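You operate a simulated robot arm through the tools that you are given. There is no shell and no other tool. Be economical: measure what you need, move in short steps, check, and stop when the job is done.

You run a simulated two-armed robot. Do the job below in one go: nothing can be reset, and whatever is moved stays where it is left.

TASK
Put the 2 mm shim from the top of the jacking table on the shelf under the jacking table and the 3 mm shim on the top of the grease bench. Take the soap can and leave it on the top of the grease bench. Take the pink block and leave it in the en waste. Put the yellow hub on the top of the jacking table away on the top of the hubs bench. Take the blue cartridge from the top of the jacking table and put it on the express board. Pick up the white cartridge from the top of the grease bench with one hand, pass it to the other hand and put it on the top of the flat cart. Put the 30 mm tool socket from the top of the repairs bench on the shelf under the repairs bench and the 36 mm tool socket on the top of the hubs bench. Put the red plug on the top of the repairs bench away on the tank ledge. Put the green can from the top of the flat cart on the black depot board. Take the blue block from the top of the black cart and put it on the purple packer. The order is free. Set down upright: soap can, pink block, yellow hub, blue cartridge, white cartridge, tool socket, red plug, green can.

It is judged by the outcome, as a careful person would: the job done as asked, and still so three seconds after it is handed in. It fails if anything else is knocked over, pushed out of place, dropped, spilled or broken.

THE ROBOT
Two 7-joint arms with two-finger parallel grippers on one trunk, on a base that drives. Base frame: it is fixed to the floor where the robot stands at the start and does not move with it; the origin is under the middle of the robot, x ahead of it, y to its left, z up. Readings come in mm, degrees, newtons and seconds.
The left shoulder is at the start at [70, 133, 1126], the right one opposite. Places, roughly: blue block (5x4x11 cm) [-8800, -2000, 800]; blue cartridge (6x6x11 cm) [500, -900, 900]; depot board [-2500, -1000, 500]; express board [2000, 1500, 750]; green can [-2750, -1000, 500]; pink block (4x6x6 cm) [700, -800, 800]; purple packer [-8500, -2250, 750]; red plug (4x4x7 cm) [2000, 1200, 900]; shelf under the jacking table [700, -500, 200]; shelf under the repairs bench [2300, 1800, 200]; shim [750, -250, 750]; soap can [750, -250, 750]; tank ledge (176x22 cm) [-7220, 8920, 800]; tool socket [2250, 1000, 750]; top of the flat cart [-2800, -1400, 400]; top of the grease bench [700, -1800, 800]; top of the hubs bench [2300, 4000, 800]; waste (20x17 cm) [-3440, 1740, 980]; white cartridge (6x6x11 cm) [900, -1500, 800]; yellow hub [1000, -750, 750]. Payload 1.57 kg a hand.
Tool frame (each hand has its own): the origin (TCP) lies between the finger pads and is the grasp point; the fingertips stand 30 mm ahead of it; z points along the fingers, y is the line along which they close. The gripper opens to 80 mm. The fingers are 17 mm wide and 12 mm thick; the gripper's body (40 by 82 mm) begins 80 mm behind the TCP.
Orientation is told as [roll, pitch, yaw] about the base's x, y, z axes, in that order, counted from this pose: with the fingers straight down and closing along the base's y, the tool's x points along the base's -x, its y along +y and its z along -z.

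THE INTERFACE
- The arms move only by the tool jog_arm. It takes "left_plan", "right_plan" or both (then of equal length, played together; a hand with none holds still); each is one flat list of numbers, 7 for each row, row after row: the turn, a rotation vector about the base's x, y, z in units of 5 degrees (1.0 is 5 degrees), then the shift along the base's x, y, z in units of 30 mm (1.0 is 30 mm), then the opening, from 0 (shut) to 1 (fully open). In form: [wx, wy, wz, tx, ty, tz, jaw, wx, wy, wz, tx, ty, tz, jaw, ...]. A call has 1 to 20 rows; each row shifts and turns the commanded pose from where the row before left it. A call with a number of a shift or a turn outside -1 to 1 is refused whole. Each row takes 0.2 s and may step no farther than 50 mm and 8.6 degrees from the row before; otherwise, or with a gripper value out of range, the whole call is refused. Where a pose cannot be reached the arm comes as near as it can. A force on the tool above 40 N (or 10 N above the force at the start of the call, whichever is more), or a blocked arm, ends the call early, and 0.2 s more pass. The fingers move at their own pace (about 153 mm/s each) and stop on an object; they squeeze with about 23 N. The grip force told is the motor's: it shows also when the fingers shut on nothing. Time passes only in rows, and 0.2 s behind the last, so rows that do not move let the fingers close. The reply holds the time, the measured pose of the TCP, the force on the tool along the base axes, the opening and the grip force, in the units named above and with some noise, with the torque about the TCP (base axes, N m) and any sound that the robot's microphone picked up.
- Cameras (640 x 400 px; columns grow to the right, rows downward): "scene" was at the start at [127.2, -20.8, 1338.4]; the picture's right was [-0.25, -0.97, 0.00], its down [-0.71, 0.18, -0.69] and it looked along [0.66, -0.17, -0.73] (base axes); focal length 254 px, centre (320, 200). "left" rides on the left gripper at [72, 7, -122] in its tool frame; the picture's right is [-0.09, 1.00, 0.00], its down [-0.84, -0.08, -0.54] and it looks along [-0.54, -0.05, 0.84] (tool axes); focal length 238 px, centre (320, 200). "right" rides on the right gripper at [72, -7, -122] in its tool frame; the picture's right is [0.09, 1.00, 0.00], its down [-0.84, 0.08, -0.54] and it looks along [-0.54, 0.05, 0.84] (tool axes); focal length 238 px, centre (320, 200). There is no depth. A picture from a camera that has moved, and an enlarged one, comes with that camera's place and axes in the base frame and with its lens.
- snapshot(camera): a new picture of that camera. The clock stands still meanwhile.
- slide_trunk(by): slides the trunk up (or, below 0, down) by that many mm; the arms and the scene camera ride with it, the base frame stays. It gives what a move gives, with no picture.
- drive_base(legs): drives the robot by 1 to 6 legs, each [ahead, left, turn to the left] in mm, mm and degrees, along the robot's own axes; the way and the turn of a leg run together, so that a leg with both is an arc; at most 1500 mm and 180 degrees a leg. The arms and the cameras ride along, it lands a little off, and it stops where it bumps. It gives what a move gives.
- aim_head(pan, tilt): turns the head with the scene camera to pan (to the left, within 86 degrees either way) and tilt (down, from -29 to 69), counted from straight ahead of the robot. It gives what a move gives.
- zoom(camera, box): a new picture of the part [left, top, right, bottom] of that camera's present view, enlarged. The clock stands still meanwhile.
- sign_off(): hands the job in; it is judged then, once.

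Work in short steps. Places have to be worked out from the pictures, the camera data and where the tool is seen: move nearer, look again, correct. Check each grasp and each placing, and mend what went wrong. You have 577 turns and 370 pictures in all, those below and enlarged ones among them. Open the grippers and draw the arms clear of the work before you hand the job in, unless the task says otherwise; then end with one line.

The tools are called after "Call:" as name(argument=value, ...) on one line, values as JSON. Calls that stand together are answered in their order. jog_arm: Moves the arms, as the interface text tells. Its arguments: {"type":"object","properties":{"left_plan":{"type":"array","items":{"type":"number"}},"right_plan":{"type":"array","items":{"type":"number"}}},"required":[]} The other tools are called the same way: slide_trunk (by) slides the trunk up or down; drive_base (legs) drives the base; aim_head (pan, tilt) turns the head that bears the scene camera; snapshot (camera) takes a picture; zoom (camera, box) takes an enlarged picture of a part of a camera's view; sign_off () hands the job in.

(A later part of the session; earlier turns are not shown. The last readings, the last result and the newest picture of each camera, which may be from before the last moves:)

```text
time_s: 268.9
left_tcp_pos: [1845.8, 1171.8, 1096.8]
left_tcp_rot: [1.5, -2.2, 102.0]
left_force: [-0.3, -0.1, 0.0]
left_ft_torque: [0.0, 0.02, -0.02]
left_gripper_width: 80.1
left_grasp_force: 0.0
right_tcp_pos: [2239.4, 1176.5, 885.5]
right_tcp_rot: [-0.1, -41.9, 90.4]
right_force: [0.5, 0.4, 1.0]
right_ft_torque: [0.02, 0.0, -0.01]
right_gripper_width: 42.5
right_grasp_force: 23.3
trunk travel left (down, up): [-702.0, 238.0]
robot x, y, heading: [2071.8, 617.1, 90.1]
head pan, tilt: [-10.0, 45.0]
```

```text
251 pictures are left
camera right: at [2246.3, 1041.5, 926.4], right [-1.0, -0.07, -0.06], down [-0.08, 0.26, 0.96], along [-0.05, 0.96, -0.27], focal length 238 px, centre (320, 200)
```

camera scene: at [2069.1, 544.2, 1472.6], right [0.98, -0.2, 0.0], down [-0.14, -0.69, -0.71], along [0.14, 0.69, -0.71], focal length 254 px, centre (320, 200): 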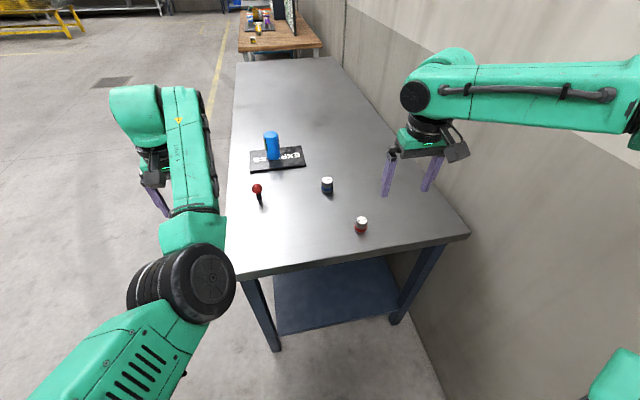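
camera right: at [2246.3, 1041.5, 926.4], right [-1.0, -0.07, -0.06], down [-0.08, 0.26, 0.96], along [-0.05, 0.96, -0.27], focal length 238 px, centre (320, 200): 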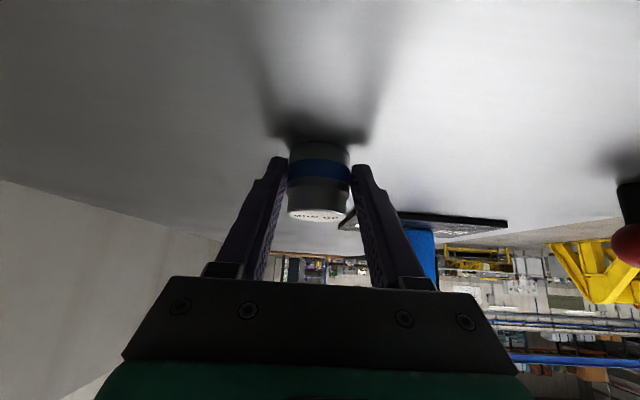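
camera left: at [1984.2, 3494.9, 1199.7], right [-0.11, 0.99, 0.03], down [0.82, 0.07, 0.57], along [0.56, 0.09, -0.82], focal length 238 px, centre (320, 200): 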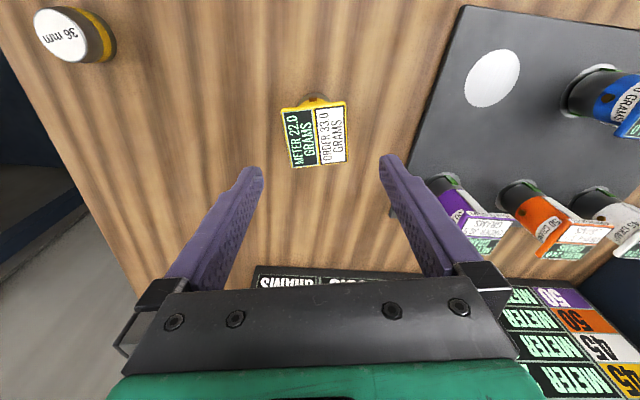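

Gripped (42.5 mm). Lift with the trunk and back out.

Call:
slide_trunk(by=70)

Call:
drive_base(legs=[[-420, 0, 0]])

Call:
snapshot(camera="right")

```text
time_s: 270.0
left_tcp_pos: [1845.3, 1172.5, 1165.2]
left_tcp_rot: [1.4, -2.1, 101.9]
left_force: [0.0, 0.1, -0.5]
left_ft_torque: [-0.01, 0.0, 0.01]
left_gripper_width: 79.8
left_grasp_force: 0.0
right_tcp_pos: [2238.8, 1177.6, 952.9]
right_tcp_rot: [-0.1, -41.7, 90.4]
right_force: [0.2, 0.6, -1.5]
right_ft_torque: [-0.03, -0.03, 0.04]
right_gripper_width: 43.0
right_grasp_force: 23.5
trunk travel left (down, up): [-772.0, 168.0]
robot x, y, heading: [2073.1, 613.6, 90.3]
head pan, tilt: [-10.0, 45.0]
```

```text
time_s: 272.6
left_tcp_pos: [1847.0, 757.3, 1164.5]
left_tcp_rot: [1.5, -2.0, 101.9]
left_force: [0.0, 0.0, -0.2]
left_ft_torque: [-0.01, 0.02, -0.01]
left_gripper_width: 80.0
left_grasp_force: 0.1
right_tcp_pos: [2240.3, 760.8, 952.9]
right_tcp_rot: [-0.1, -41.9, 90.2]
right_force: [0.9, 0.2, -1.7]
right_ft_torque: [-0.04, 0.02, 0.03]
right_gripper_width: 42.4
right_grasp_force: 23.4
trunk travel left (down, up): [-772.0, 168.0]
robot x, y, heading: [2071.7, 199.7, 90.1]
head pan, tilt: [-10.0, 45.0]
```

```text
250 pictures are left
camera right: at [2248.6, 626.1, 995.6], right [-1.0, -0.07, -0.06], down [-0.08, 0.26, 0.96], along [-0.05, 0.96, -0.27], focal length 238 px, centre (320, 200)
```

right: 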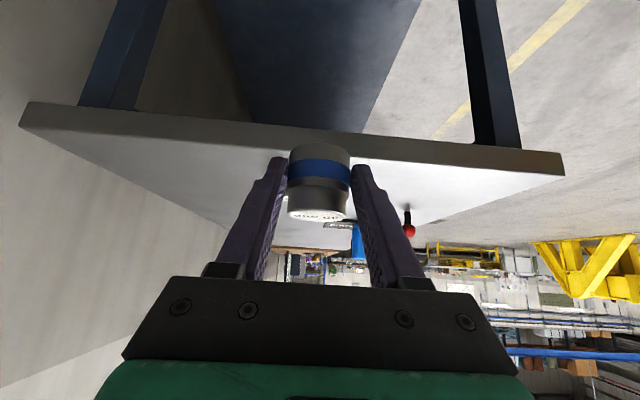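

Call:
slide_trunk(by=-400)

Call:
aim_head(pan=-10, tilt=25)

Call:
snapshot(camera="scene")

Call:
snapshot(camera="right")

```text
time_s: 276.4
left_tcp_pos: [1846.8, 755.0, 765.6]
left_tcp_rot: [1.4, -2.2, 101.8]
left_force: [-0.2, -0.2, 0.4]
left_ft_torque: [-0.04, 0.01, 0.01]
left_gripper_width: 80.0
left_grasp_force: 0.0
right_tcp_pos: [2239.9, 760.2, 554.0]
right_tcp_rot: [-0.2, -41.9, 90.3]
right_force: [0.0, -0.6, -2.6]
right_ft_torque: [-0.08, -0.01, -0.04]
right_gripper_width: 42.5
right_grasp_force: 23.1
trunk travel left (down, up): [-372.0, 568.0]
robot x, y, heading: [2073.0, 198.2, 90.3]
head pan, tilt: [-10.0, 45.0]
```

```text
time_s: 277.2
left_tcp_pos: [1847.0, 755.7, 766.9]
left_tcp_rot: [1.5, -2.1, 101.9]
left_force: [0.3, 0.1, -0.8]
left_ft_torque: [-0.02, 0.0, 0.02]
left_gripper_width: 79.9
left_grasp_force: 0.1
right_tcp_pos: [2240.9, 761.3, 552.9]
right_tcp_rot: [-0.2, -41.8, 90.2]
right_force: [0.1, -0.8, -1.9]
right_ft_torque: [-0.03, 0.03, 0.0]
right_gripper_width: 42.4
right_grasp_force: 22.8
trunk travel left (down, up): [-372.0, 568.0]
robot x, y, heading: [2071.8, 198.9, 90.6]
head pan, tilt: [-10.0, 25.0]
```

```text
249 pictures are left
camera scene: at [2087.2, 339.5, 1043.0], right [0.99, -0.17, 0.0], down [-0.07, -0.42, -0.91], along [0.15, 0.89, -0.42], focal length 254 px, centre (320, 200)
```

scene: 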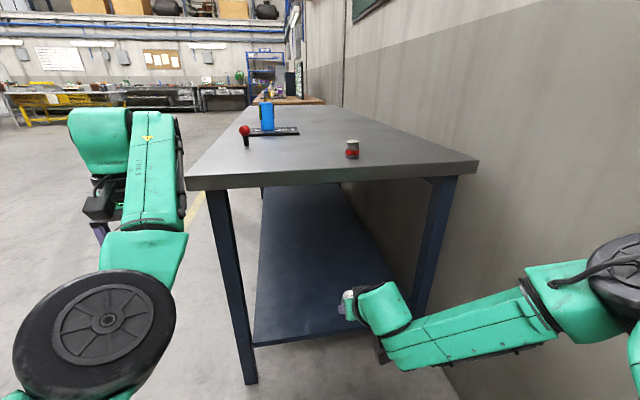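

```text
248 pictures are left
camera right: at [2248.5, 624.9, 596.1], right [-1.0, -0.07, -0.06], down [-0.08, 0.26, 0.96], along [-0.05, 0.96, -0.27], focal length 238 px, centre (320, 200)
```

right: 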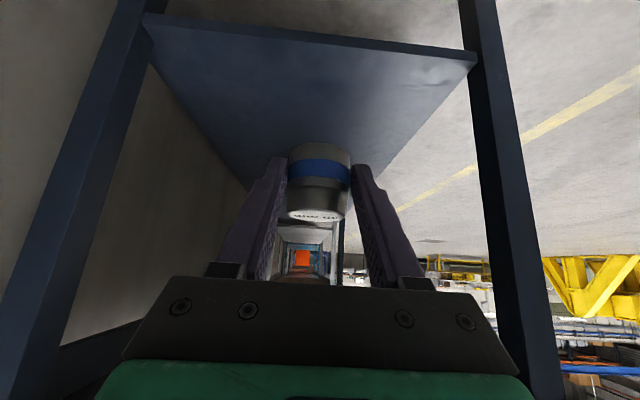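

Shelf top is near z 250–290, edge y≈900. I lower to TCP ≈385 and drive in.

Call:
slide_trunk(by=-170)

Call:
drive_base(legs=[[235, 0, 0]])

Call:
snapshot(camera="right")

Call:
snapshot(camera="scene")

```text
time_s: 279.2
left_tcp_pos: [1847.9, 755.0, 596.7]
left_tcp_rot: [1.6, -2.1, 101.8]
left_force: [-0.7, -0.6, 0.2]
left_ft_torque: [-0.02, 0.02, 0.0]
left_gripper_width: 79.8
left_grasp_force: 0.1
right_tcp_pos: [2239.6, 760.2, 384.2]
right_tcp_rot: [-0.2, -41.9, 90.3]
right_force: [-0.3, 0.7, -1.9]
right_ft_torque: [-0.03, 0.03, 0.03]
right_gripper_width: 42.5
right_grasp_force: 22.3
trunk travel left (down, up): [-202.0, 738.0]
robot x, y, heading: [2071.0, 196.9, 90.3]
head pan, tilt: [-10.0, 25.0]
```

```text
time_s: 280.7
left_tcp_pos: [1847.0, 911.4, 567.2]
left_tcp_rot: [1.1, 0.9, 101.8]
left_force: [-0.8, 0.2, -0.3]
left_ft_torque: [0.01, 0.03, 0.01]
left_gripper_width: 80.0
left_grasp_force: 0.0
right_tcp_pos: [2231.9, 924.3, 395.8]
right_tcp_rot: [-0.3, -42.8, 91.3]
right_force: [0.5, 0.3, -2.1]
right_ft_torque: [-0.05, 0.01, 0.03]
right_gripper_width: 42.2
right_grasp_force: 22.4
trunk travel left (down, up): [-202.0, 738.0]
robot x, y, heading: [2073.0, 365.8, 91.0]
head pan, tilt: [-10.0, 25.0]
stopped in leg 1: the robot was blocked; the commanded pose is now the measured one
```

```text
247 pictures are left
camera right: at [2241.4, 789.5, 435.5], right [-0.99, -0.09, -0.07], down [-0.09, 0.24, 0.97], along [-0.07, 0.97, -0.25], focal length 238 px, centre (320, 200)
```

right: 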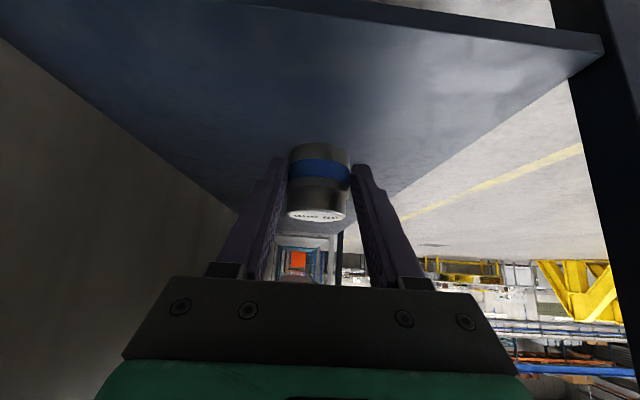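

```text
246 pictures are left
camera scene: at [2083.3, 494.2, 877.1], right [0.99, -0.16, 0.0], down [-0.06, -0.4, -0.91], along [0.14, 0.9, -0.41], focal length 254 px, centre (320, 200)
```

scene: 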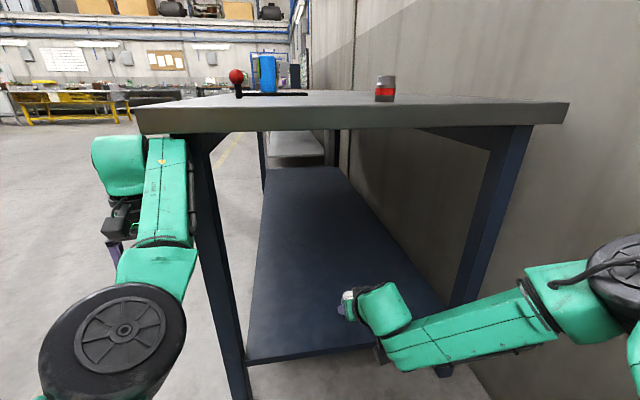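

My left arm touched the bench edge. I back off, tuck the left arm back, then go in again.

Call:
drive_base(legs=[[-90, 0, -0.7]])

Call:
jog_arm(left_plan=[0, 0, 0, -0.6, -1, 0, 1, 0, 0, 0, -0.6, -1, 0, 1, 0, 0, 0, -0.6, -1, 0, 1, 0, 0, 0, -0.6, -1, 0, 1, 0, 0, 0, -0.6, -1, 0, 1, 0, 0, 0, -0.6, -1, 0, 1])

Call:
snapshot(camera="scene")

```text
time_s: 281.8
left_tcp_pos: [1855.8, 834.3, 556.0]
left_tcp_rot: [1.8, 2.1, 100.9]
left_force: [-0.4, 1.0, 0.3]
left_ft_torque: [0.01, -0.03, -0.02]
left_gripper_width: 79.8
left_grasp_force: 0.1
right_tcp_pos: [2241.6, 840.5, 384.0]
right_tcp_rot: [-0.1, -41.8, 90.3]
right_force: [-0.9, -0.2, -2.0]
right_ft_torque: [0.01, 0.01, 0.02]
right_gripper_width: 42.2
right_grasp_force: 23.4
trunk travel left (down, up): [-202.0, 738.0]
robot x, y, heading: [2071.5, 280.1, 90.1]
head pan, tilt: [-10.0, 25.0]
```

```text
time_s: 283.2
left_tcp_pos: [1725.4, 725.3, 558.0]
left_tcp_rot: [1.8, 2.1, 100.9]
left_force: [0.0, -1.1, 0.3]
left_ft_torque: [0.0, 0.01, 0.03]
left_gripper_width: 79.8
left_grasp_force: 0.1
left hand out of reach, approached as far as the arm can: row 1, 2, 3, 4, 5, 6
right_tcp_pos: [2242.1, 841.1, 384.3]
right_tcp_rot: [-0.1, -41.8, 90.2]
right_force: [0.3, 0.7, -1.2]
right_ft_torque: [-0.04, 0.01, -0.03]
right_gripper_width: 42.1
right_grasp_force: 22.6
trunk travel left (down, up): [-202.0, 738.0]
robot x, y, heading: [2070.2, 282.2, 90.1]
head pan, tilt: [-10.0, 25.0]
```

```text
245 pictures are left
camera scene: at [2088.0, 420.3, 873.1], right [0.98, -0.17, 0.0], down [-0.07, -0.42, -0.91], along [0.16, 0.89, -0.42], focal length 254 px, centre (320, 200)
```

scene: 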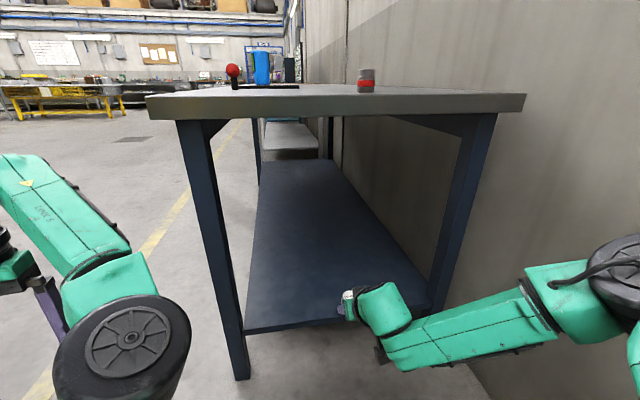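

Call:
drive_base(legs=[[160, 0, 0]])

Call:
snapshot(camera="right")

Call:
snapshot(camera="scene")

```text
time_s: 284.6
left_tcp_pos: [1725.1, 882.2, 557.7]
left_tcp_rot: [1.9, 2.1, 100.9]
left_force: [-0.6, -0.2, 0.3]
left_ft_torque: [-0.04, -0.01, 0.02]
left_gripper_width: 80.1
left_grasp_force: 0.0
right_tcp_pos: [2241.2, 999.5, 383.9]
right_tcp_rot: [-0.1, -41.7, 90.3]
right_force: [-0.2, 0.2, -1.7]
right_ft_torque: [-0.04, 0.0, 0.02]
right_gripper_width: 41.7
right_grasp_force: 23.5
trunk travel left (down, up): [-202.0, 738.0]
robot x, y, heading: [2073.3, 443.5, 90.1]
head pan, tilt: [-10.0, 25.0]
```

```text
244 pictures are left
camera right: at [2249.2, 863.8, 426.0], right [-1.0, -0.07, -0.06], down [-0.08, 0.26, 0.96], along [-0.05, 0.96, -0.27], focal length 238 px, centre (320, 200)
```

right: 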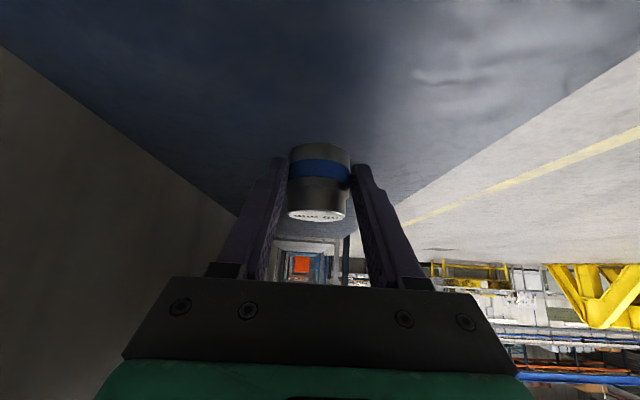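

```text
243 pictures are left
camera scene: at [2087.7, 579.0, 873.0], right [0.99, -0.17, 0.0], down [-0.07, -0.42, -0.91], along [0.16, 0.89, -0.42], focal length 254 px, centre (320, 200)
```

scene: 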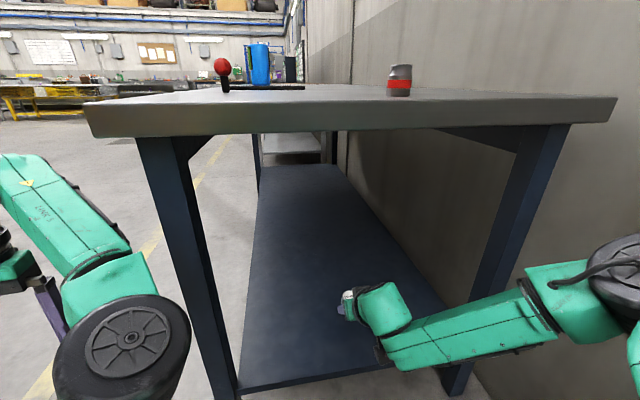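

Call:
slide_trunk(by=-45)

Call:
snapshot(camera="right")

```text
time_s: 285.5
left_tcp_pos: [1725.0, 882.6, 513.1]
left_tcp_rot: [1.7, 2.1, 100.9]
left_force: [0.9, -0.3, -0.2]
left_ft_torque: [0.0, -0.01, 0.0]
left_gripper_width: 80.2
left_grasp_force: 0.0
right_tcp_pos: [2240.8, 997.9, 338.3]
right_tcp_rot: [-0.1, -42.0, 90.3]
right_force: [-0.9, -0.4, -1.4]
right_ft_torque: [-0.02, -0.01, 0.01]
right_gripper_width: 41.8
right_grasp_force: 23.1
trunk travel left (down, up): [-157.0, 783.0]
robot x, y, heading: [2072.2, 439.9, 90.1]
head pan, tilt: [-10.0, 25.0]
```

```text
242 pictures are left
camera right: at [2249.2, 863.6, 381.2], right [-1.0, -0.07, -0.06], down [-0.08, 0.26, 0.96], along [-0.05, 0.96, -0.27], focal length 238 px, centre (320, 200)
```

right: 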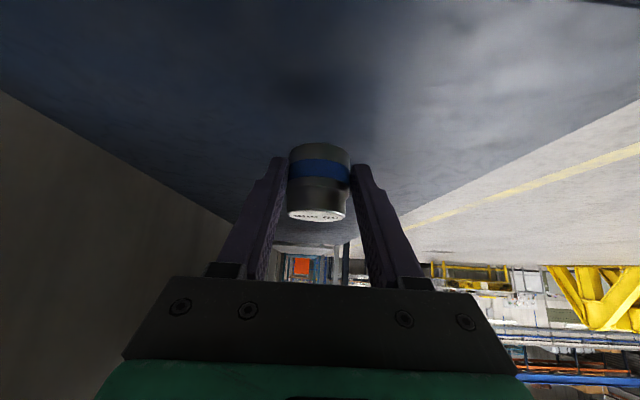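

The contact shadow is still ~40–50 mm away; I lower further in small steps.

Call:
jog_arm(right_plan=[0, 0, 0, 0, 0, -0.5, 0, 0, 0, 0, 0, 0, -0.5, 0])

Call:
snapshot(camera="right")

```text
time_s: 286.1
left_tcp_pos: [1725.2, 882.6, 513.6]
left_tcp_rot: [1.7, 2.0, 100.9]
left_force: [0.1, -0.4, 0.0]
left_ft_torque: [0.01, -0.02, 0.05]
left_gripper_width: 80.0
left_grasp_force: 0.0
right_tcp_pos: [2241.3, 999.7, 308.9]
right_tcp_rot: [-0.1, -41.9, 90.3]
right_force: [-0.9, -1.0, -2.5]
right_ft_torque: [-0.05, -0.02, 0.02]
right_gripper_width: 42.2
right_grasp_force: 23.4
trunk travel left (down, up): [-157.0, 783.0]
robot x, y, heading: [2071.1, 438.9, 89.9]
head pan, tilt: [-10.0, 25.0]
```

```text
241 pictures are left
camera right: at [2249.3, 863.9, 351.1], right [-1.0, -0.07, -0.06], down [-0.08, 0.26, 0.96], along [-0.05, 0.96, -0.27], focal length 238 px, centre (320, 200)
```

right: 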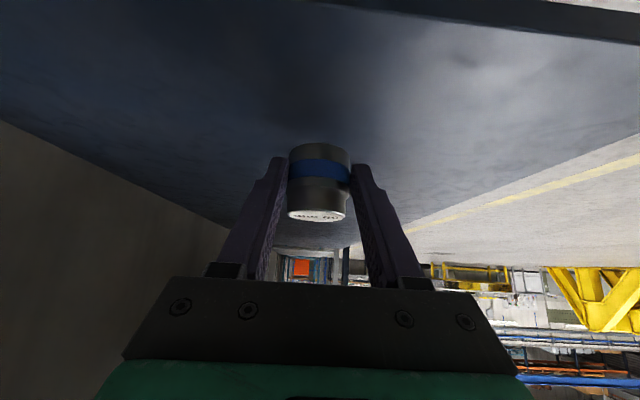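

Call:
jog_arm(right_plan=[0, 0, 0, 0, 0, -0.3, 0, 0, 0, 0, 0, 0, -0.2, 0, 0, 0, 0, 0, 0, -0.15, 0])

Call:
snapshot(camera="right")

```text
time_s: 286.9
left_tcp_pos: [1724.9, 881.2, 512.3]
left_tcp_rot: [1.8, 2.0, 100.9]
left_force: [0.0, 1.2, -0.1]
left_ft_torque: [-0.01, -0.01, 0.0]
left_gripper_width: 80.0
left_grasp_force: 0.0
right_tcp_pos: [2240.4, 998.8, 287.1]
right_tcp_rot: [-0.1, -41.9, 90.3]
right_force: [0.3, -0.1, -1.5]
right_ft_torque: [-0.02, -0.02, -0.01]
right_gripper_width: 42.2
right_grasp_force: 23.1
trunk travel left (down, up): [-157.0, 783.0]
robot x, y, heading: [2070.2, 441.1, 90.1]
head pan, tilt: [-10.0, 25.0]
```

```text
240 pictures are left
camera right: at [2249.1, 863.5, 331.1], right [-1.0, -0.07, -0.06], down [-0.08, 0.26, 0.96], along [-0.05, 0.96, -0.27], focal length 238 px, centre (320, 200)
```

right: 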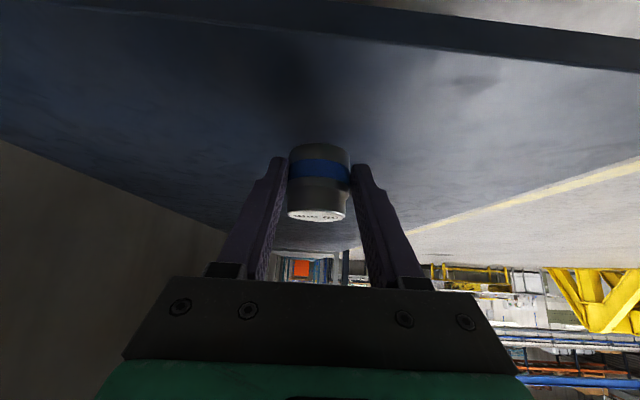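

Call:
jog_arm(right_plan=[0, 0, 0, 0, 0, -0.15, 0, 0, 0, 0, 0, 0, -0.15, 0, 0, 0, 0, 0, 0, -0.15, 0])

Call:
snapshot(camera="right")

```text
time_s: 287.7
left_tcp_pos: [1725.6, 882.2, 512.0]
left_tcp_rot: [1.8, 2.0, 101.0]
left_force: [-0.3, 0.1, 0.2]
left_ft_torque: [0.03, -0.02, 0.0]
left_gripper_width: 80.2
left_grasp_force: 0.1
right_tcp_pos: [2244.5, 994.9, 280.0]
right_tcp_rot: [-0.2, -41.8, 90.3]
right_force: [-0.3, -0.2, -1.9]
right_ft_torque: [-0.06, 0.01, -0.04]
right_gripper_width: 42.0
right_grasp_force: 23.3
right hand out of reach, approached as far as the arm can: row 2, 3
trunk travel left (down, up): [-157.0, 783.0]
robot x, y, heading: [2073.2, 437.3, 89.9]
head pan, tilt: [-10.0, 25.0]
```

```text
239 pictures are left
camera right: at [2252.6, 860.6, 322.5], right [-1.0, -0.07, -0.06], down [-0.08, 0.26, 0.96], along [-0.05, 0.96, -0.27], focal length 238 px, centre (320, 200)
```

right: 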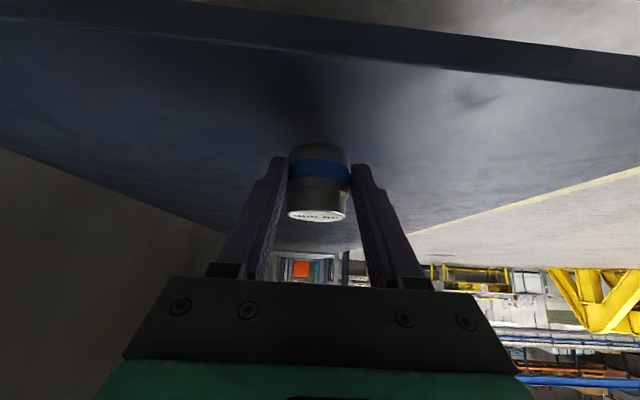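

The arm is at its limit, so I creep with the trunk.

Call:
slide_trunk(by=-10)

Call:
zoom(camera="right", box=[240, 80, 400, 240])

```text
time_s: 288.2
left_tcp_pos: [1724.2, 884.1, 503.2]
left_tcp_rot: [1.9, 2.1, 100.8]
left_force: [-0.1, 0.1, 0.0]
left_ft_torque: [0.02, 0.03, 0.0]
left_gripper_width: 80.0
left_grasp_force: 0.0
right_tcp_pos: [2244.9, 994.8, 271.2]
right_tcp_rot: [-0.1, -41.8, 90.3]
right_force: [-0.7, 0.3, -1.1]
right_ft_torque: [-0.05, -0.02, 0.02]
right_gripper_width: 42.3
right_grasp_force: 23.4
trunk travel left (down, up): [-147.0, 793.0]
robot x, y, heading: [2073.2, 439.7, 89.9]
head pan, tilt: [-10.0, 25.0]
```

```text
2.50 times, centred on (320, 160) of right
camera zoom: at [2252.6, 860.5, 312.6], right [-1.0, -0.07, -0.06], down [-0.08, 0.26, 0.96], along [-0.05, 0.96, -0.27], focal length 596 px, centre (320, 300)
```

zoom: 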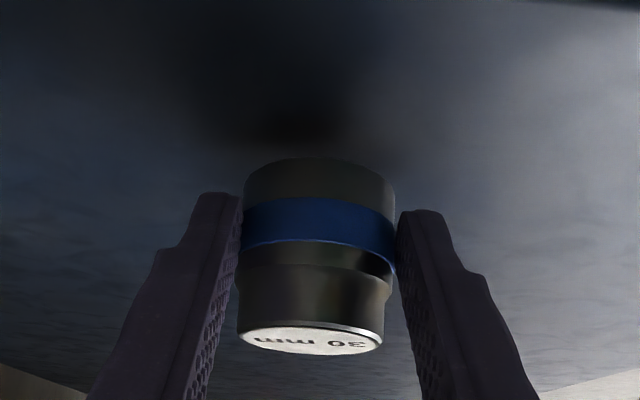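

Call:
slide_trunk(by=-8)

```text
time_s: 288.8
left_tcp_pos: [1724.8, 882.6, 495.2]
left_tcp_rot: [1.8, 2.1, 100.9]
left_force: [0.1, -0.2, 0.9]
left_ft_torque: [-0.01, 0.04, -0.02]
left_gripper_width: 80.0
left_grasp_force: 0.1
right_tcp_pos: [2245.1, 995.9, 262.9]
right_tcp_rot: [-0.1, -41.7, 90.2]
right_force: [0.3, 0.4, -1.4]
right_ft_torque: [-0.03, 0.01, -0.01]
right_gripper_width: 41.9
right_grasp_force: 22.8
trunk travel left (down, up): [-139.0, 801.0]
robot x, y, heading: [2075.7, 439.8, 89.9]
head pan, tilt: [-10.0, 25.0]
```

Call:
slide_trunk(by=-8)

Call:
zoom(camera="right", box=[240, 80, 400, 240])

```text
time_s: 289.4
left_tcp_pos: [1725.5, 881.5, 486.6]
left_tcp_rot: [1.8, 2.1, 100.9]
left_force: [-1.0, -0.5, -0.6]
left_ft_torque: [0.0, 0.01, -0.02]
left_gripper_width: 80.2
left_grasp_force: 0.0
right_tcp_pos: [2245.0, 995.8, 254.9]
right_tcp_rot: [-0.1, -42.0, 90.3]
right_force: [0.2, 0.4, -1.3]
right_ft_torque: [0.01, 0.02, 0.01]
right_gripper_width: 42.0
right_grasp_force: 22.8
trunk travel left (down, up): [-131.0, 809.0]
robot x, y, heading: [2073.8, 437.0, 90.0]
head pan, tilt: [-10.0, 25.0]
```

```text
2.50 times, centred on (320, 160) of right
camera zoom: at [2252.6, 860.6, 296.7], right [-1.0, -0.07, -0.06], down [-0.08, 0.26, 0.96], along [-0.05, 0.96, -0.27], focal length 596 px, centre (320, 300)
```

zoom: 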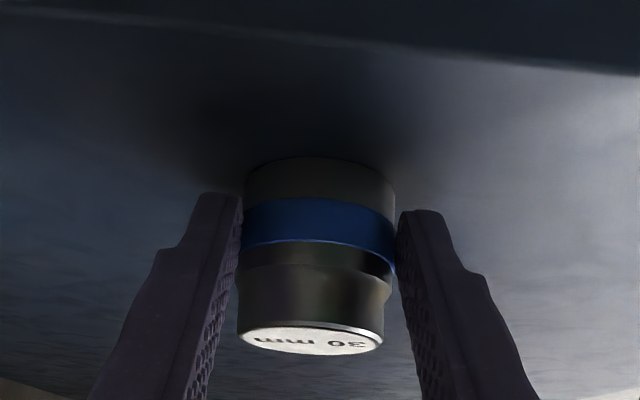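

Call:
slide_trunk(by=-8)

```text
time_s: 289.9
left_tcp_pos: [1724.3, 881.4, 479.8]
left_tcp_rot: [1.7, 2.0, 101.0]
left_force: [0.5, 0.2, -0.5]
left_ft_torque: [-0.01, 0.02, 0.0]
left_gripper_width: 80.2
left_grasp_force: 0.0
right_tcp_pos: [2243.3, 996.8, 250.3]
right_tcp_rot: [-0.1, -42.3, 90.2]
right_force: [-1.2, 2.5, 15.9]
right_ft_torque: [0.54, 0.14, -0.1]
right_gripper_width: 42.0
right_grasp_force: 22.9
trunk travel left (down, up): [-123.0, 817.0]
robot x, y, heading: [2072.8, 439.7, 90.2]
head pan, tilt: [-10.0, 25.0]
```

Contact. I release and look.

Call:
jog_arm(right_plan=[0, 0, 0, 0, 0, 0.05, 0.7, 0, 0, 0, 0, 0, 0, 1, 0, 0, 0, 0, 0, 0, 1])

Call:
zoom(camera="right", box=[220, 80, 420, 240])

```text
time_s: 290.8
left_tcp_pos: [1724.6, 881.7, 479.7]
left_tcp_rot: [1.8, 2.0, 100.9]
left_force: [0.0, 0.0, 0.0]
left_ft_torque: [0.02, -0.01, -0.02]
left_gripper_width: 79.9
left_grasp_force: 0.1
right_tcp_pos: [2242.6, 995.2, 247.7]
right_tcp_rot: [0.0, -41.7, 90.4]
right_force: [0.0, 0.6, 0.2]
right_ft_torque: [-0.04, -0.03, -0.07]
right_gripper_width: 78.1
right_grasp_force: 0.0
trunk travel left (down, up): [-123.0, 817.0]
robot x, y, heading: [2077.7, 437.2, 89.8]
head pan, tilt: [-10.0, 25.0]
```

```text
2.50 times, centred on (320, 160) of right
camera zoom: at [2252.1, 859.7, 290.2], right [-1.0, -0.07, -0.06], down [-0.08, 0.26, 0.96], along [-0.06, 0.96, -0.27], focal length 596 px, centre (320, 300)
```

zoom: 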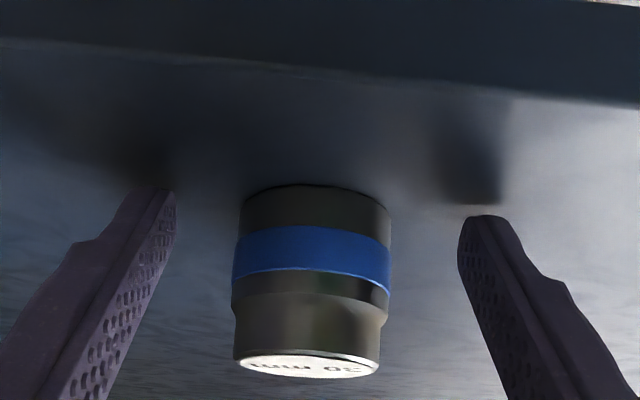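

Upright on the shelf. I back straight out.

Call:
drive_base(legs=[[-330, 0, 0]])

Call:
snapshot(camera="scene")

```text
time_s: 292.9
left_tcp_pos: [1726.3, 550.7, 478.3]
left_tcp_rot: [1.7, 2.1, 101.1]
left_force: [1.2, -0.4, 0.0]
left_ft_torque: [-0.01, -0.03, 0.0]
left_gripper_width: 80.1
left_grasp_force: 0.0
right_tcp_pos: [2243.8, 665.3, 248.0]
right_tcp_rot: [-0.2, -42.0, 90.4]
right_force: [-0.4, -0.7, -0.6]
right_ft_torque: [0.0, -0.04, -0.01]
right_gripper_width: 80.3
right_grasp_force: 0.1
trunk travel left (down, up): [-123.0, 817.0]
robot x, y, heading: [2075.7, 110.9, 90.2]
head pan, tilt: [-10.0, 25.0]
```

```text
235 pictures are left
camera scene: at [2088.2, 247.9, 794.1], right [0.99, -0.17, 0.0], down [-0.07, -0.42, -0.91], along [0.15, 0.89, -0.42], focal length 254 px, centre (320, 200)
```

scene: 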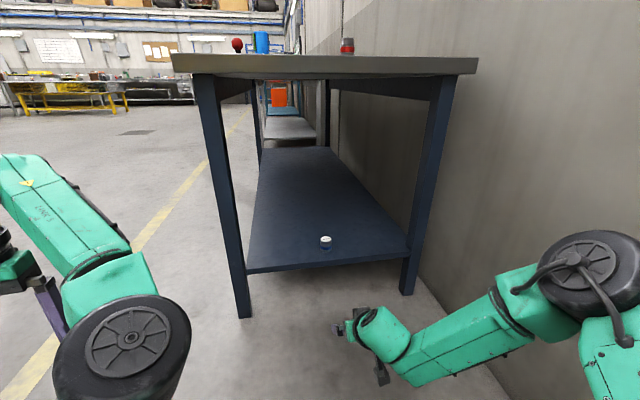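

30 mm socket done. I raise the trunk and straighten the right hand.

Call:
slide_trunk(by=400)

Call:
slide_trunk(by=300)

Call:
jog_arm(right_plan=[-1, 0, 0, 0, 0, 0.5, 1, -1, 0, 0, 0, 0, 0.5, 1, -1, 0, 0, 0, 0, 0.5, 1, -1, 0, 0, 0, 0, 0.5, 1, -1, 0, 0, 0, 0, 0.5, 1, -1, 0, 0, 0, 0, 0.5, 1, -1, 0, 0, 0, 0, 0.5, 1, -1, 0, 0, 0, 0, 0.5, 1, -0.3, 0, 0, 0, 0, 0.5, 1])

```text
time_s: 296.8
left_tcp_pos: [1724.8, 550.5, 878.7]
left_tcp_rot: [1.9, 2.1, 101.1]
left_force: [0.2, -0.5, -0.3]
left_ft_torque: [0.0, -0.01, -0.01]
left_gripper_width: 80.2
left_grasp_force: 0.0
right_tcp_pos: [2243.9, 664.6, 648.1]
right_tcp_rot: [-0.1, -41.8, 90.4]
right_force: [0.3, 0.2, -0.7]
right_ft_torque: [-0.03, 0.02, 0.0]
right_gripper_width: 80.1
right_grasp_force: 0.0
trunk travel left (down, up): [-523.0, 417.0]
robot x, y, heading: [2070.9, 107.9, 89.9]
head pan, tilt: [-10.0, 25.0]
```

```text
time_s: 299.8
left_tcp_pos: [1724.4, 550.5, 1178.6]
left_tcp_rot: [1.8, 2.1, 101.1]
left_force: [-0.3, 0.1, -0.4]
left_ft_torque: [-0.03, 0.01, 0.02]
left_gripper_width: 80.0
left_grasp_force: 0.1
right_tcp_pos: [2243.5, 665.8, 947.9]
right_tcp_rot: [0.0, -41.8, 90.3]
right_force: [0.4, 1.0, -0.5]
right_ft_torque: [-0.02, 0.01, 0.02]
right_gripper_width: 80.0
right_grasp_force: 0.2
trunk travel left (down, up): [-823.0, 117.0]
robot x, y, heading: [2069.6, 109.1, 89.9]
head pan, tilt: [-10.0, 25.0]
```

```text
time_s: 301.8
left_tcp_pos: [1724.6, 549.6, 1178.3]
left_tcp_rot: [1.8, 2.1, 101.1]
left_force: [0.0, -0.6, 0.3]
left_ft_torque: [0.01, -0.02, -0.01]
left_gripper_width: 79.9
left_grasp_force: 0.1
right_tcp_pos: [2249.1, 651.4, 1085.4]
right_tcp_rot: [0.2, -0.3, 90.3]
right_force: [0.2, -0.1, -0.1]
right_ft_torque: [0.04, 0.01, -0.01]
right_gripper_width: 80.0
right_grasp_force: 0.0
right hand out of reach, approached as far as the arm can: row 8
trunk travel left (down, up): [-823.0, 117.0]
robot x, y, heading: [2073.6, 110.4, 90.2]
head pan, tilt: [-10.0, 25.0]
```

I also bring the left hand back to a straight, forward pose.

Call:
jog_arm(left_plan=[0.08, -0.045, -0.37, 1, 0.4, 0, 1, 0.08, -0.045, -0.37, 1, 0.4, 0, 1, 0.08, -0.045, -0.37, 1, 0.4, 0, 1, 0.08, -0.045, -0.37, 1, 0.4, 0, 1, 0.08, -0.045, -0.37, 1, 0.4, 0, 1, 0.08, -0.045, -0.37, 1, 0.4, 0, 1])

```text
time_s: 303.2
left_tcp_pos: [1734.8, 565.6, 1171.7]
left_tcp_rot: [0.4, -0.4, 89.9]
left_force: [-0.1, -0.3, 0.9]
left_ft_torque: [0.01, 0.01, -0.03]
left_gripper_width: 80.3
left_grasp_force: 0.1
left hand out of reach, approached as far as the arm can: row 1, 2, 3, 4, 5, 6
right_tcp_pos: [2250.2, 652.3, 1084.3]
right_tcp_rot: [0.2, -0.4, 90.4]
right_force: [0.5, 0.2, -0.3]
right_ft_torque: [-0.01, 0.0, -0.01]
right_gripper_width: 80.1
right_grasp_force: 0.0
trunk travel left (down, up): [-823.0, 117.0]
robot x, y, heading: [2074.4, 107.6, 90.3]
head pan, tilt: [-10.0, 25.0]
```

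Call:
jog_arm(left_plan=[0, 0, 0, 0, 1, -0.5, 1, 0, 0, 0, 0, 1, -0.5, 1, 0, 0, 0, 0, 1, -0.5, 1, 0, 0, 0, 0, 0, 0, 1])

Call:
aim_head(pan=50, tilt=40)

Call:
snapshot(camera="scene")

```text
time_s: 304.2
left_tcp_pos: [1734.5, 655.8, 1126.4]
left_tcp_rot: [0.3, -0.2, 90.0]
left_force: [0.6, -0.1, -0.3]
left_ft_torque: [-0.05, -0.01, 0.01]
left_gripper_width: 79.9
left_grasp_force: 0.1
right_tcp_pos: [2250.9, 653.0, 1085.2]
right_tcp_rot: [0.2, -0.4, 90.3]
right_force: [0.2, -0.2, -0.1]
right_ft_torque: [0.01, 0.0, -0.01]
right_gripper_width: 79.9
right_grasp_force: 0.0
trunk travel left (down, up): [-823.0, 117.0]
robot x, y, heading: [2073.3, 105.8, 90.1]
head pan, tilt: [-10.0, 25.0]
```

```text
time_s: 305.5
left_tcp_pos: [1735.6, 656.4, 1127.1]
left_tcp_rot: [0.3, -0.2, 89.9]
left_force: [-0.1, 0.6, 0.2]
left_ft_torque: [-0.02, -0.02, -0.02]
left_gripper_width: 80.0
left_grasp_force: 0.1
right_tcp_pos: [2251.7, 653.1, 1085.0]
right_tcp_rot: [0.2, -0.4, 90.3]
right_force: [0.2, 0.3, 0.4]
right_ft_torque: [-0.01, -0.02, -0.05]
right_gripper_width: 80.0
right_grasp_force: 0.0
trunk travel left (down, up): [-823.0, 117.0]
robot x, y, heading: [2073.4, 108.0, 90.2]
head pan, tilt: [50.0, 40.0]
```

```text
234 pictures are left
camera scene: at [2007.3, 211.7, 1470.8], right [0.64, 0.77, 0.0], down [0.49, -0.41, -0.77], along [-0.59, 0.49, -0.64], focal length 254 px, centre (320, 200)
```

scene: 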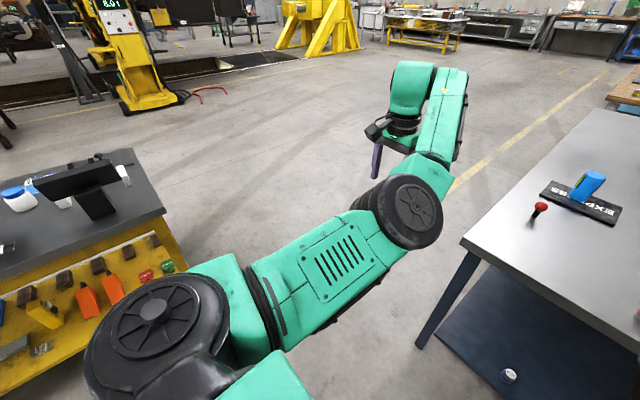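

The left elbow has settled low. I test moving the left hand inwards from here.

Call:
jog_arm(left_plan=[0, 0, 0, 1, 0.2, 0, 1, 0, 0, 0, 1, 0.2, 0, 1, 0, 0, 0, 1, 0, 0, 1, 0, 0, 0, 1, 0, 0, 1])

```text
time_s: 306.5
left_tcp_pos: [1855.0, 666.5, 1127.6]
left_tcp_rot: [0.3, -0.2, 89.9]
left_force: [0.5, -0.4, -0.3]
left_ft_torque: [0.04, 0.01, 0.01]
left_gripper_width: 79.9
left_grasp_force: 0.1
right_tcp_pos: [2252.3, 653.0, 1085.0]
right_tcp_rot: [0.3, -0.4, 90.3]
right_force: [0.3, -0.3, -0.3]
right_ft_torque: [0.0, -0.02, 0.02]
right_gripper_width: 80.0
right_grasp_force: 0.1
trunk travel left (down, up): [-823.0, 117.0]
robot x, y, heading: [2074.9, 106.8, 90.0]
head pan, tilt: [50.0, 40.0]
```

Works now. I drive round to the front of the jacking table for the soap can and the 3 mm shim.

Call:
drive_base(legs=[[0, 575, 0], [640, 0, 0], [0, 1500, 0], [0, 150, 0], [0, 0, -90], [0, -770, 0]])

Call:
aim_head(pan=-10, tilt=40)

Call:
snapshot(camera="scene")

Call:
snapshot(camera="right")

```text
time_s: 328.5
left_tcp_pos: [397.1, 187.4, 1125.9]
left_tcp_rot: [0.2, -0.2, 0.1]
left_force: [-0.2, 0.3, -0.1]
left_ft_torque: [-0.02, -0.01, -0.02]
left_gripper_width: 80.1
left_grasp_force: 0.1
right_tcp_pos: [382.9, -209.4, 1085.4]
right_tcp_rot: [0.2, -0.4, 0.3]
right_force: [-0.2, -0.6, -0.2]
right_ft_torque: [0.01, 0.0, 0.01]
right_gripper_width: 80.1
right_grasp_force: 0.0
trunk travel left (down, up): [-823.0, 117.0]
robot x, y, heading: [-160.3, -31.9, 0.2]
head pan, tilt: [50.0, 40.0]
```

```text
time_s: 329.8
left_tcp_pos: [396.8, 185.6, 1126.4]
left_tcp_rot: [0.3, -0.2, 0.0]
left_force: [-0.2, 0.2, -0.2]
left_ft_torque: [0.0, 0.01, 0.01]
left_gripper_width: 80.1
left_grasp_force: 0.0
right_tcp_pos: [383.0, -211.3, 1084.4]
right_tcp_rot: [0.1, -0.3, 0.3]
right_force: [-0.2, -0.3, 1.0]
right_ft_torque: [0.02, 0.01, 0.02]
right_gripper_width: 79.8
right_grasp_force: 0.0
trunk travel left (down, up): [-823.0, 117.0]
robot x, y, heading: [-161.2, -35.7, 0.1]
head pan, tilt: [-10.0, 40.0]
```

```text
233 pictures are left
camera scene: at [-29.4, -48.2, 1470.8], right [-0.17, -0.99, 0.0], down [-0.63, 0.11, -0.77], along [0.75, -0.13, -0.64], focal length 254 px, centre (320, 200)
```

scene: 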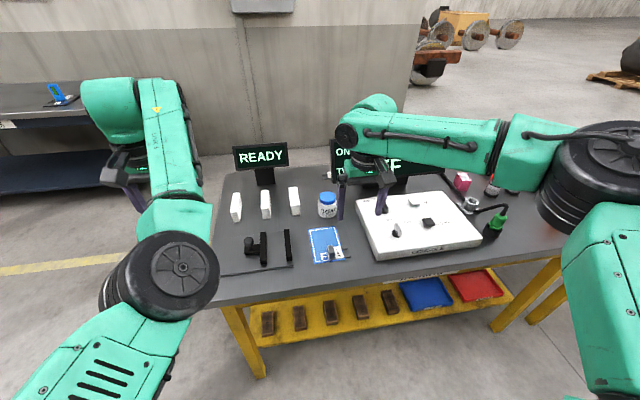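

```text
232 pictures are left
camera right: at [309.7, -218.1, 1205.6], right [-0.1, 1.0, 0.0], down [0.83, 0.08, 0.55], along [0.55, 0.06, -0.84], focal length 238 px, centre (320, 200)
```

right: 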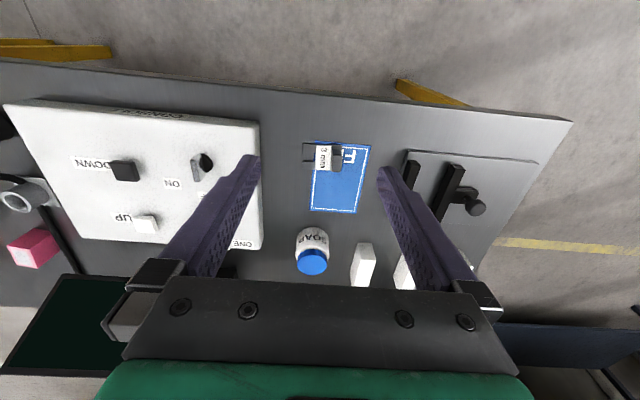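

Soap can centre ≈(668,-198). I drive ahead 250 and lower the trunk by 110, watching clearance.

Call:
drive_base(legs=[[250, 12, 0]])

Call:
slide_trunk(by=-110)

Call:
snapshot(camera="right")

Call:
snapshot(camera="left")

```text
time_s: 331.7
left_tcp_pos: [645.6, 201.2, 1127.9]
left_tcp_rot: [0.3, -0.3, 0.0]
left_force: [-0.1, 0.3, -0.2]
left_ft_torque: [0.0, -0.02, 0.01]
left_gripper_width: 80.1
left_grasp_force: 0.0
right_tcp_pos: [629.8, -196.7, 1086.4]
right_tcp_rot: [0.1, -0.5, 0.4]
right_force: [0.6, -0.2, -0.9]
right_ft_torque: [-0.01, 0.0, 0.02]
right_gripper_width: 79.9
right_grasp_force: 0.0
trunk travel left (down, up): [-823.0, 117.0]
robot x, y, heading: [87.3, -19.6, 0.3]
head pan, tilt: [-10.0, 40.0]
```

```text
time_s: 333.1
left_tcp_pos: [647.3, 200.7, 1017.0]
left_tcp_rot: [0.2, -0.2, 0.0]
left_force: [1.1, 0.1, 0.2]
left_ft_torque: [-0.04, 0.01, -0.01]
left_gripper_width: 79.9
left_grasp_force: 0.1
right_tcp_pos: [633.4, -195.7, 975.4]
right_tcp_rot: [0.2, -0.4, 0.4]
right_force: [0.1, 0.0, -0.9]
right_ft_torque: [0.0, 0.0, 0.02]
right_gripper_width: 80.2
right_grasp_force: 0.1
trunk travel left (down, up): [-713.0, 227.0]
robot x, y, heading: [84.9, -18.0, 0.4]
head pan, tilt: [-10.0, 40.0]
```

```text
231 pictures are left
camera right: at [560.7, -204.0, 1095.8], right [-0.1, 1.0, 0.0], down [0.83, 0.08, 0.55], along [0.55, 0.06, -0.84], focal length 238 px, centre (320, 200)
```

right: 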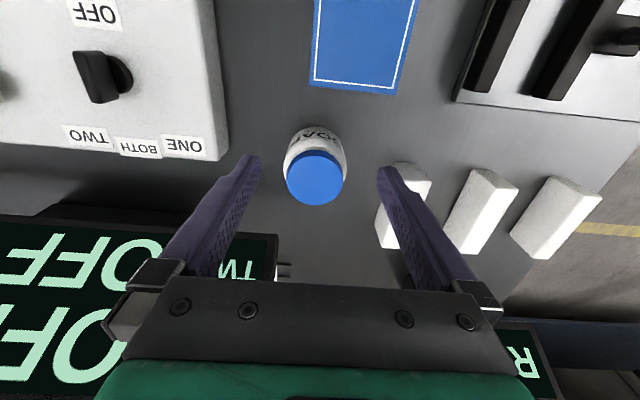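

```text
230 pictures are left
camera left: at [573.3, 206.9, 1138.1], right [0.09, 1.0, 0.0], down [0.84, -0.08, 0.54], along [0.54, -0.05, -0.84], focal length 238 px, centre (320, 200)
```

left: 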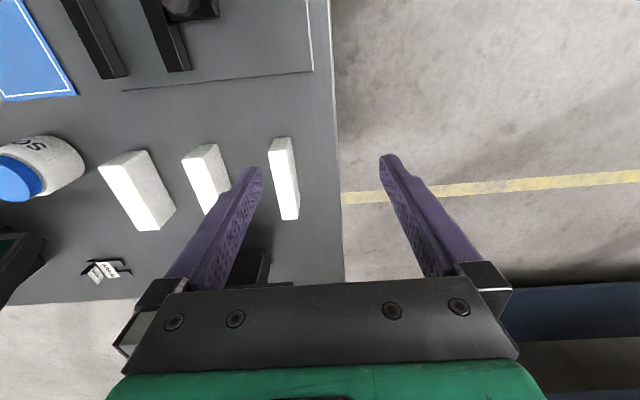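

Lid centre ≈(670,-197), body ~68 mm. I move over it, then lower with the trunk.

Call:
jog_arm(right_plan=[0, 0, 0, 0.6, 0, 0, 1, 0, 0, 0, 0.6, 0, 0, 1])

Call:
slide_trunk(by=-45)

Call:
snapshot(camera="right")

```text
time_s: 333.7
left_tcp_pos: [646.6, 200.1, 1017.3]
left_tcp_rot: [0.3, -0.1, 0.0]
left_force: [-0.5, -0.2, -1.0]
left_ft_torque: [0.0, 0.01, 0.03]
left_gripper_width: 80.1
left_grasp_force: 0.0
right_tcp_pos: [636.8, -202.7, 976.1]
right_tcp_rot: [0.3, -0.5, 0.5]
right_force: [-0.5, 1.1, 0.4]
right_ft_torque: [0.03, -0.01, -0.02]
right_gripper_width: 80.1
right_grasp_force: 0.0
right hand out of reach, approached as far as the arm can: row 1, 2
trunk travel left (down, up): [-713.0, 227.0]
robot x, y, heading: [86.2, -20.2, 0.2]
head pan, tilt: [-10.0, 40.0]
```

```text
time_s: 334.6
left_tcp_pos: [647.1, 200.8, 972.5]
left_tcp_rot: [0.2, -0.2, 0.0]
left_force: [-0.2, 0.4, -0.6]
left_ft_torque: [0.0, 0.02, 0.01]
left_gripper_width: 80.0
left_grasp_force: 0.0
right_tcp_pos: [636.3, -202.7, 931.2]
right_tcp_rot: [0.3, -0.6, 0.3]
right_force: [0.0, 0.5, -0.2]
right_ft_torque: [-0.03, 0.0, 0.0]
right_gripper_width: 79.8
right_grasp_force: 0.1
trunk travel left (down, up): [-668.0, 272.0]
robot x, y, heading: [86.5, -20.3, 0.3]
head pan, tilt: [-10.0, 40.0]
```

```text
229 pictures are left
camera right: at [564.3, -211.1, 1052.3], right [-0.1, 1.0, 0.0], down [0.83, 0.08, 0.55], along [0.55, 0.06, -0.84], focal length 238 px, centre (320, 200)
```

right: 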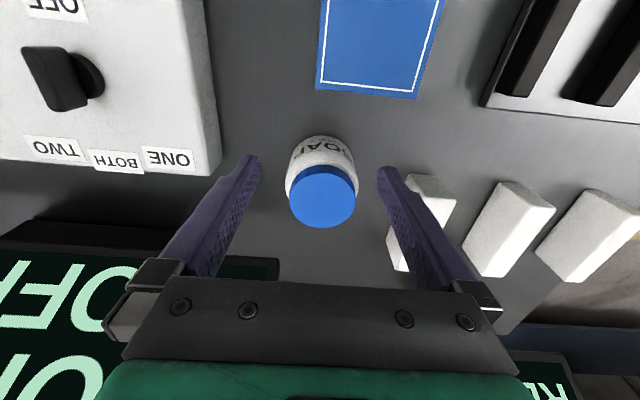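

Vertical reach ends here, so I tilt the hand 25° forward to gain reach.

Call:
jog_arm(right_plan=[0, -1, 0, 0, 0, 0.3, 1, 0, -1, 0, 0, 0.1, 0.3, 1, 0, -1, 0, 0, 0.1, 0, 1, 0, -1, 0, 0, 0, 0, 1, 0, -1, 0, 0, 0, 0, 1])

Call:
snapshot(camera="right")

```text
time_s: 335.8
left_tcp_pos: [647.2, 199.8, 972.0]
left_tcp_rot: [0.3, -0.2, 0.0]
left_force: [-0.7, 1.6, -0.9]
left_ft_torque: [-0.02, 0.01, 0.0]
left_gripper_width: 79.9
left_grasp_force: 0.0
right_tcp_pos: [636.7, -197.9, 950.2]
right_tcp_rot: [0.1, -25.7, 0.3]
right_force: [-0.1, -0.4, -0.1]
right_ft_torque: [0.01, 0.01, 0.0]
right_gripper_width: 79.7
right_grasp_force: 0.1
trunk travel left (down, up): [-668.0, 272.0]
robot x, y, heading: [89.6, -20.0, 0.2]
head pan, tilt: [-10.0, 40.0]
```

```text
228 pictures are left
camera right: at [519.4, -205.4, 1027.9], right [-0.09, 1.0, -0.04], down [0.52, 0.08, 0.85], along [0.85, 0.06, -0.52], focal length 238 px, centre (320, 200)
```

right: 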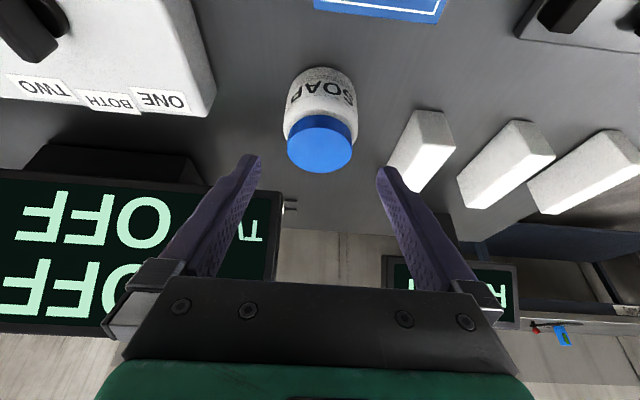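

Soap centre ≈(674,-197), top ≈880. I move forward and partly down, then check alignment.

Call:
jog_arm(right_plan=[0, 0, 0, 0.5, 0.03, 0, 1, 0, 0, 0, 0.5, 0, -0.5, 1, 0, 0, 0, 0, 0, -0.7, 1])

Call:
snapshot(camera="right")

```text
time_s: 336.6
left_tcp_pos: [648.1, 200.8, 972.3]
left_tcp_rot: [0.3, -0.2, 0.0]
left_force: [0.5, -0.4, -0.7]
left_ft_torque: [-0.02, 0.04, 0.0]
left_gripper_width: 80.0
left_grasp_force: 0.1
right_tcp_pos: [665.7, -197.9, 914.0]
right_tcp_rot: [0.2, -25.5, 0.5]
right_force: [0.4, 0.1, 0.1]
right_ft_torque: [0.04, 0.0, -0.01]
right_gripper_width: 79.9
right_grasp_force: 0.0
trunk travel left (down, up): [-668.0, 272.0]
robot x, y, heading: [86.7, -21.1, 0.6]
head pan, tilt: [-10.0, 40.0]
```

```text
227 pictures are left
camera right: at [550.2, -205.0, 992.0], right [-0.09, 0.99, -0.04], down [0.52, 0.08, 0.85], along [0.85, 0.06, -0.53], focal length 238 px, centre (320, 200)
```

right: 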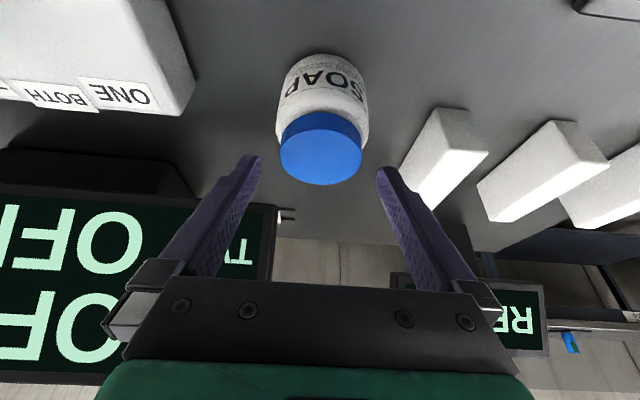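

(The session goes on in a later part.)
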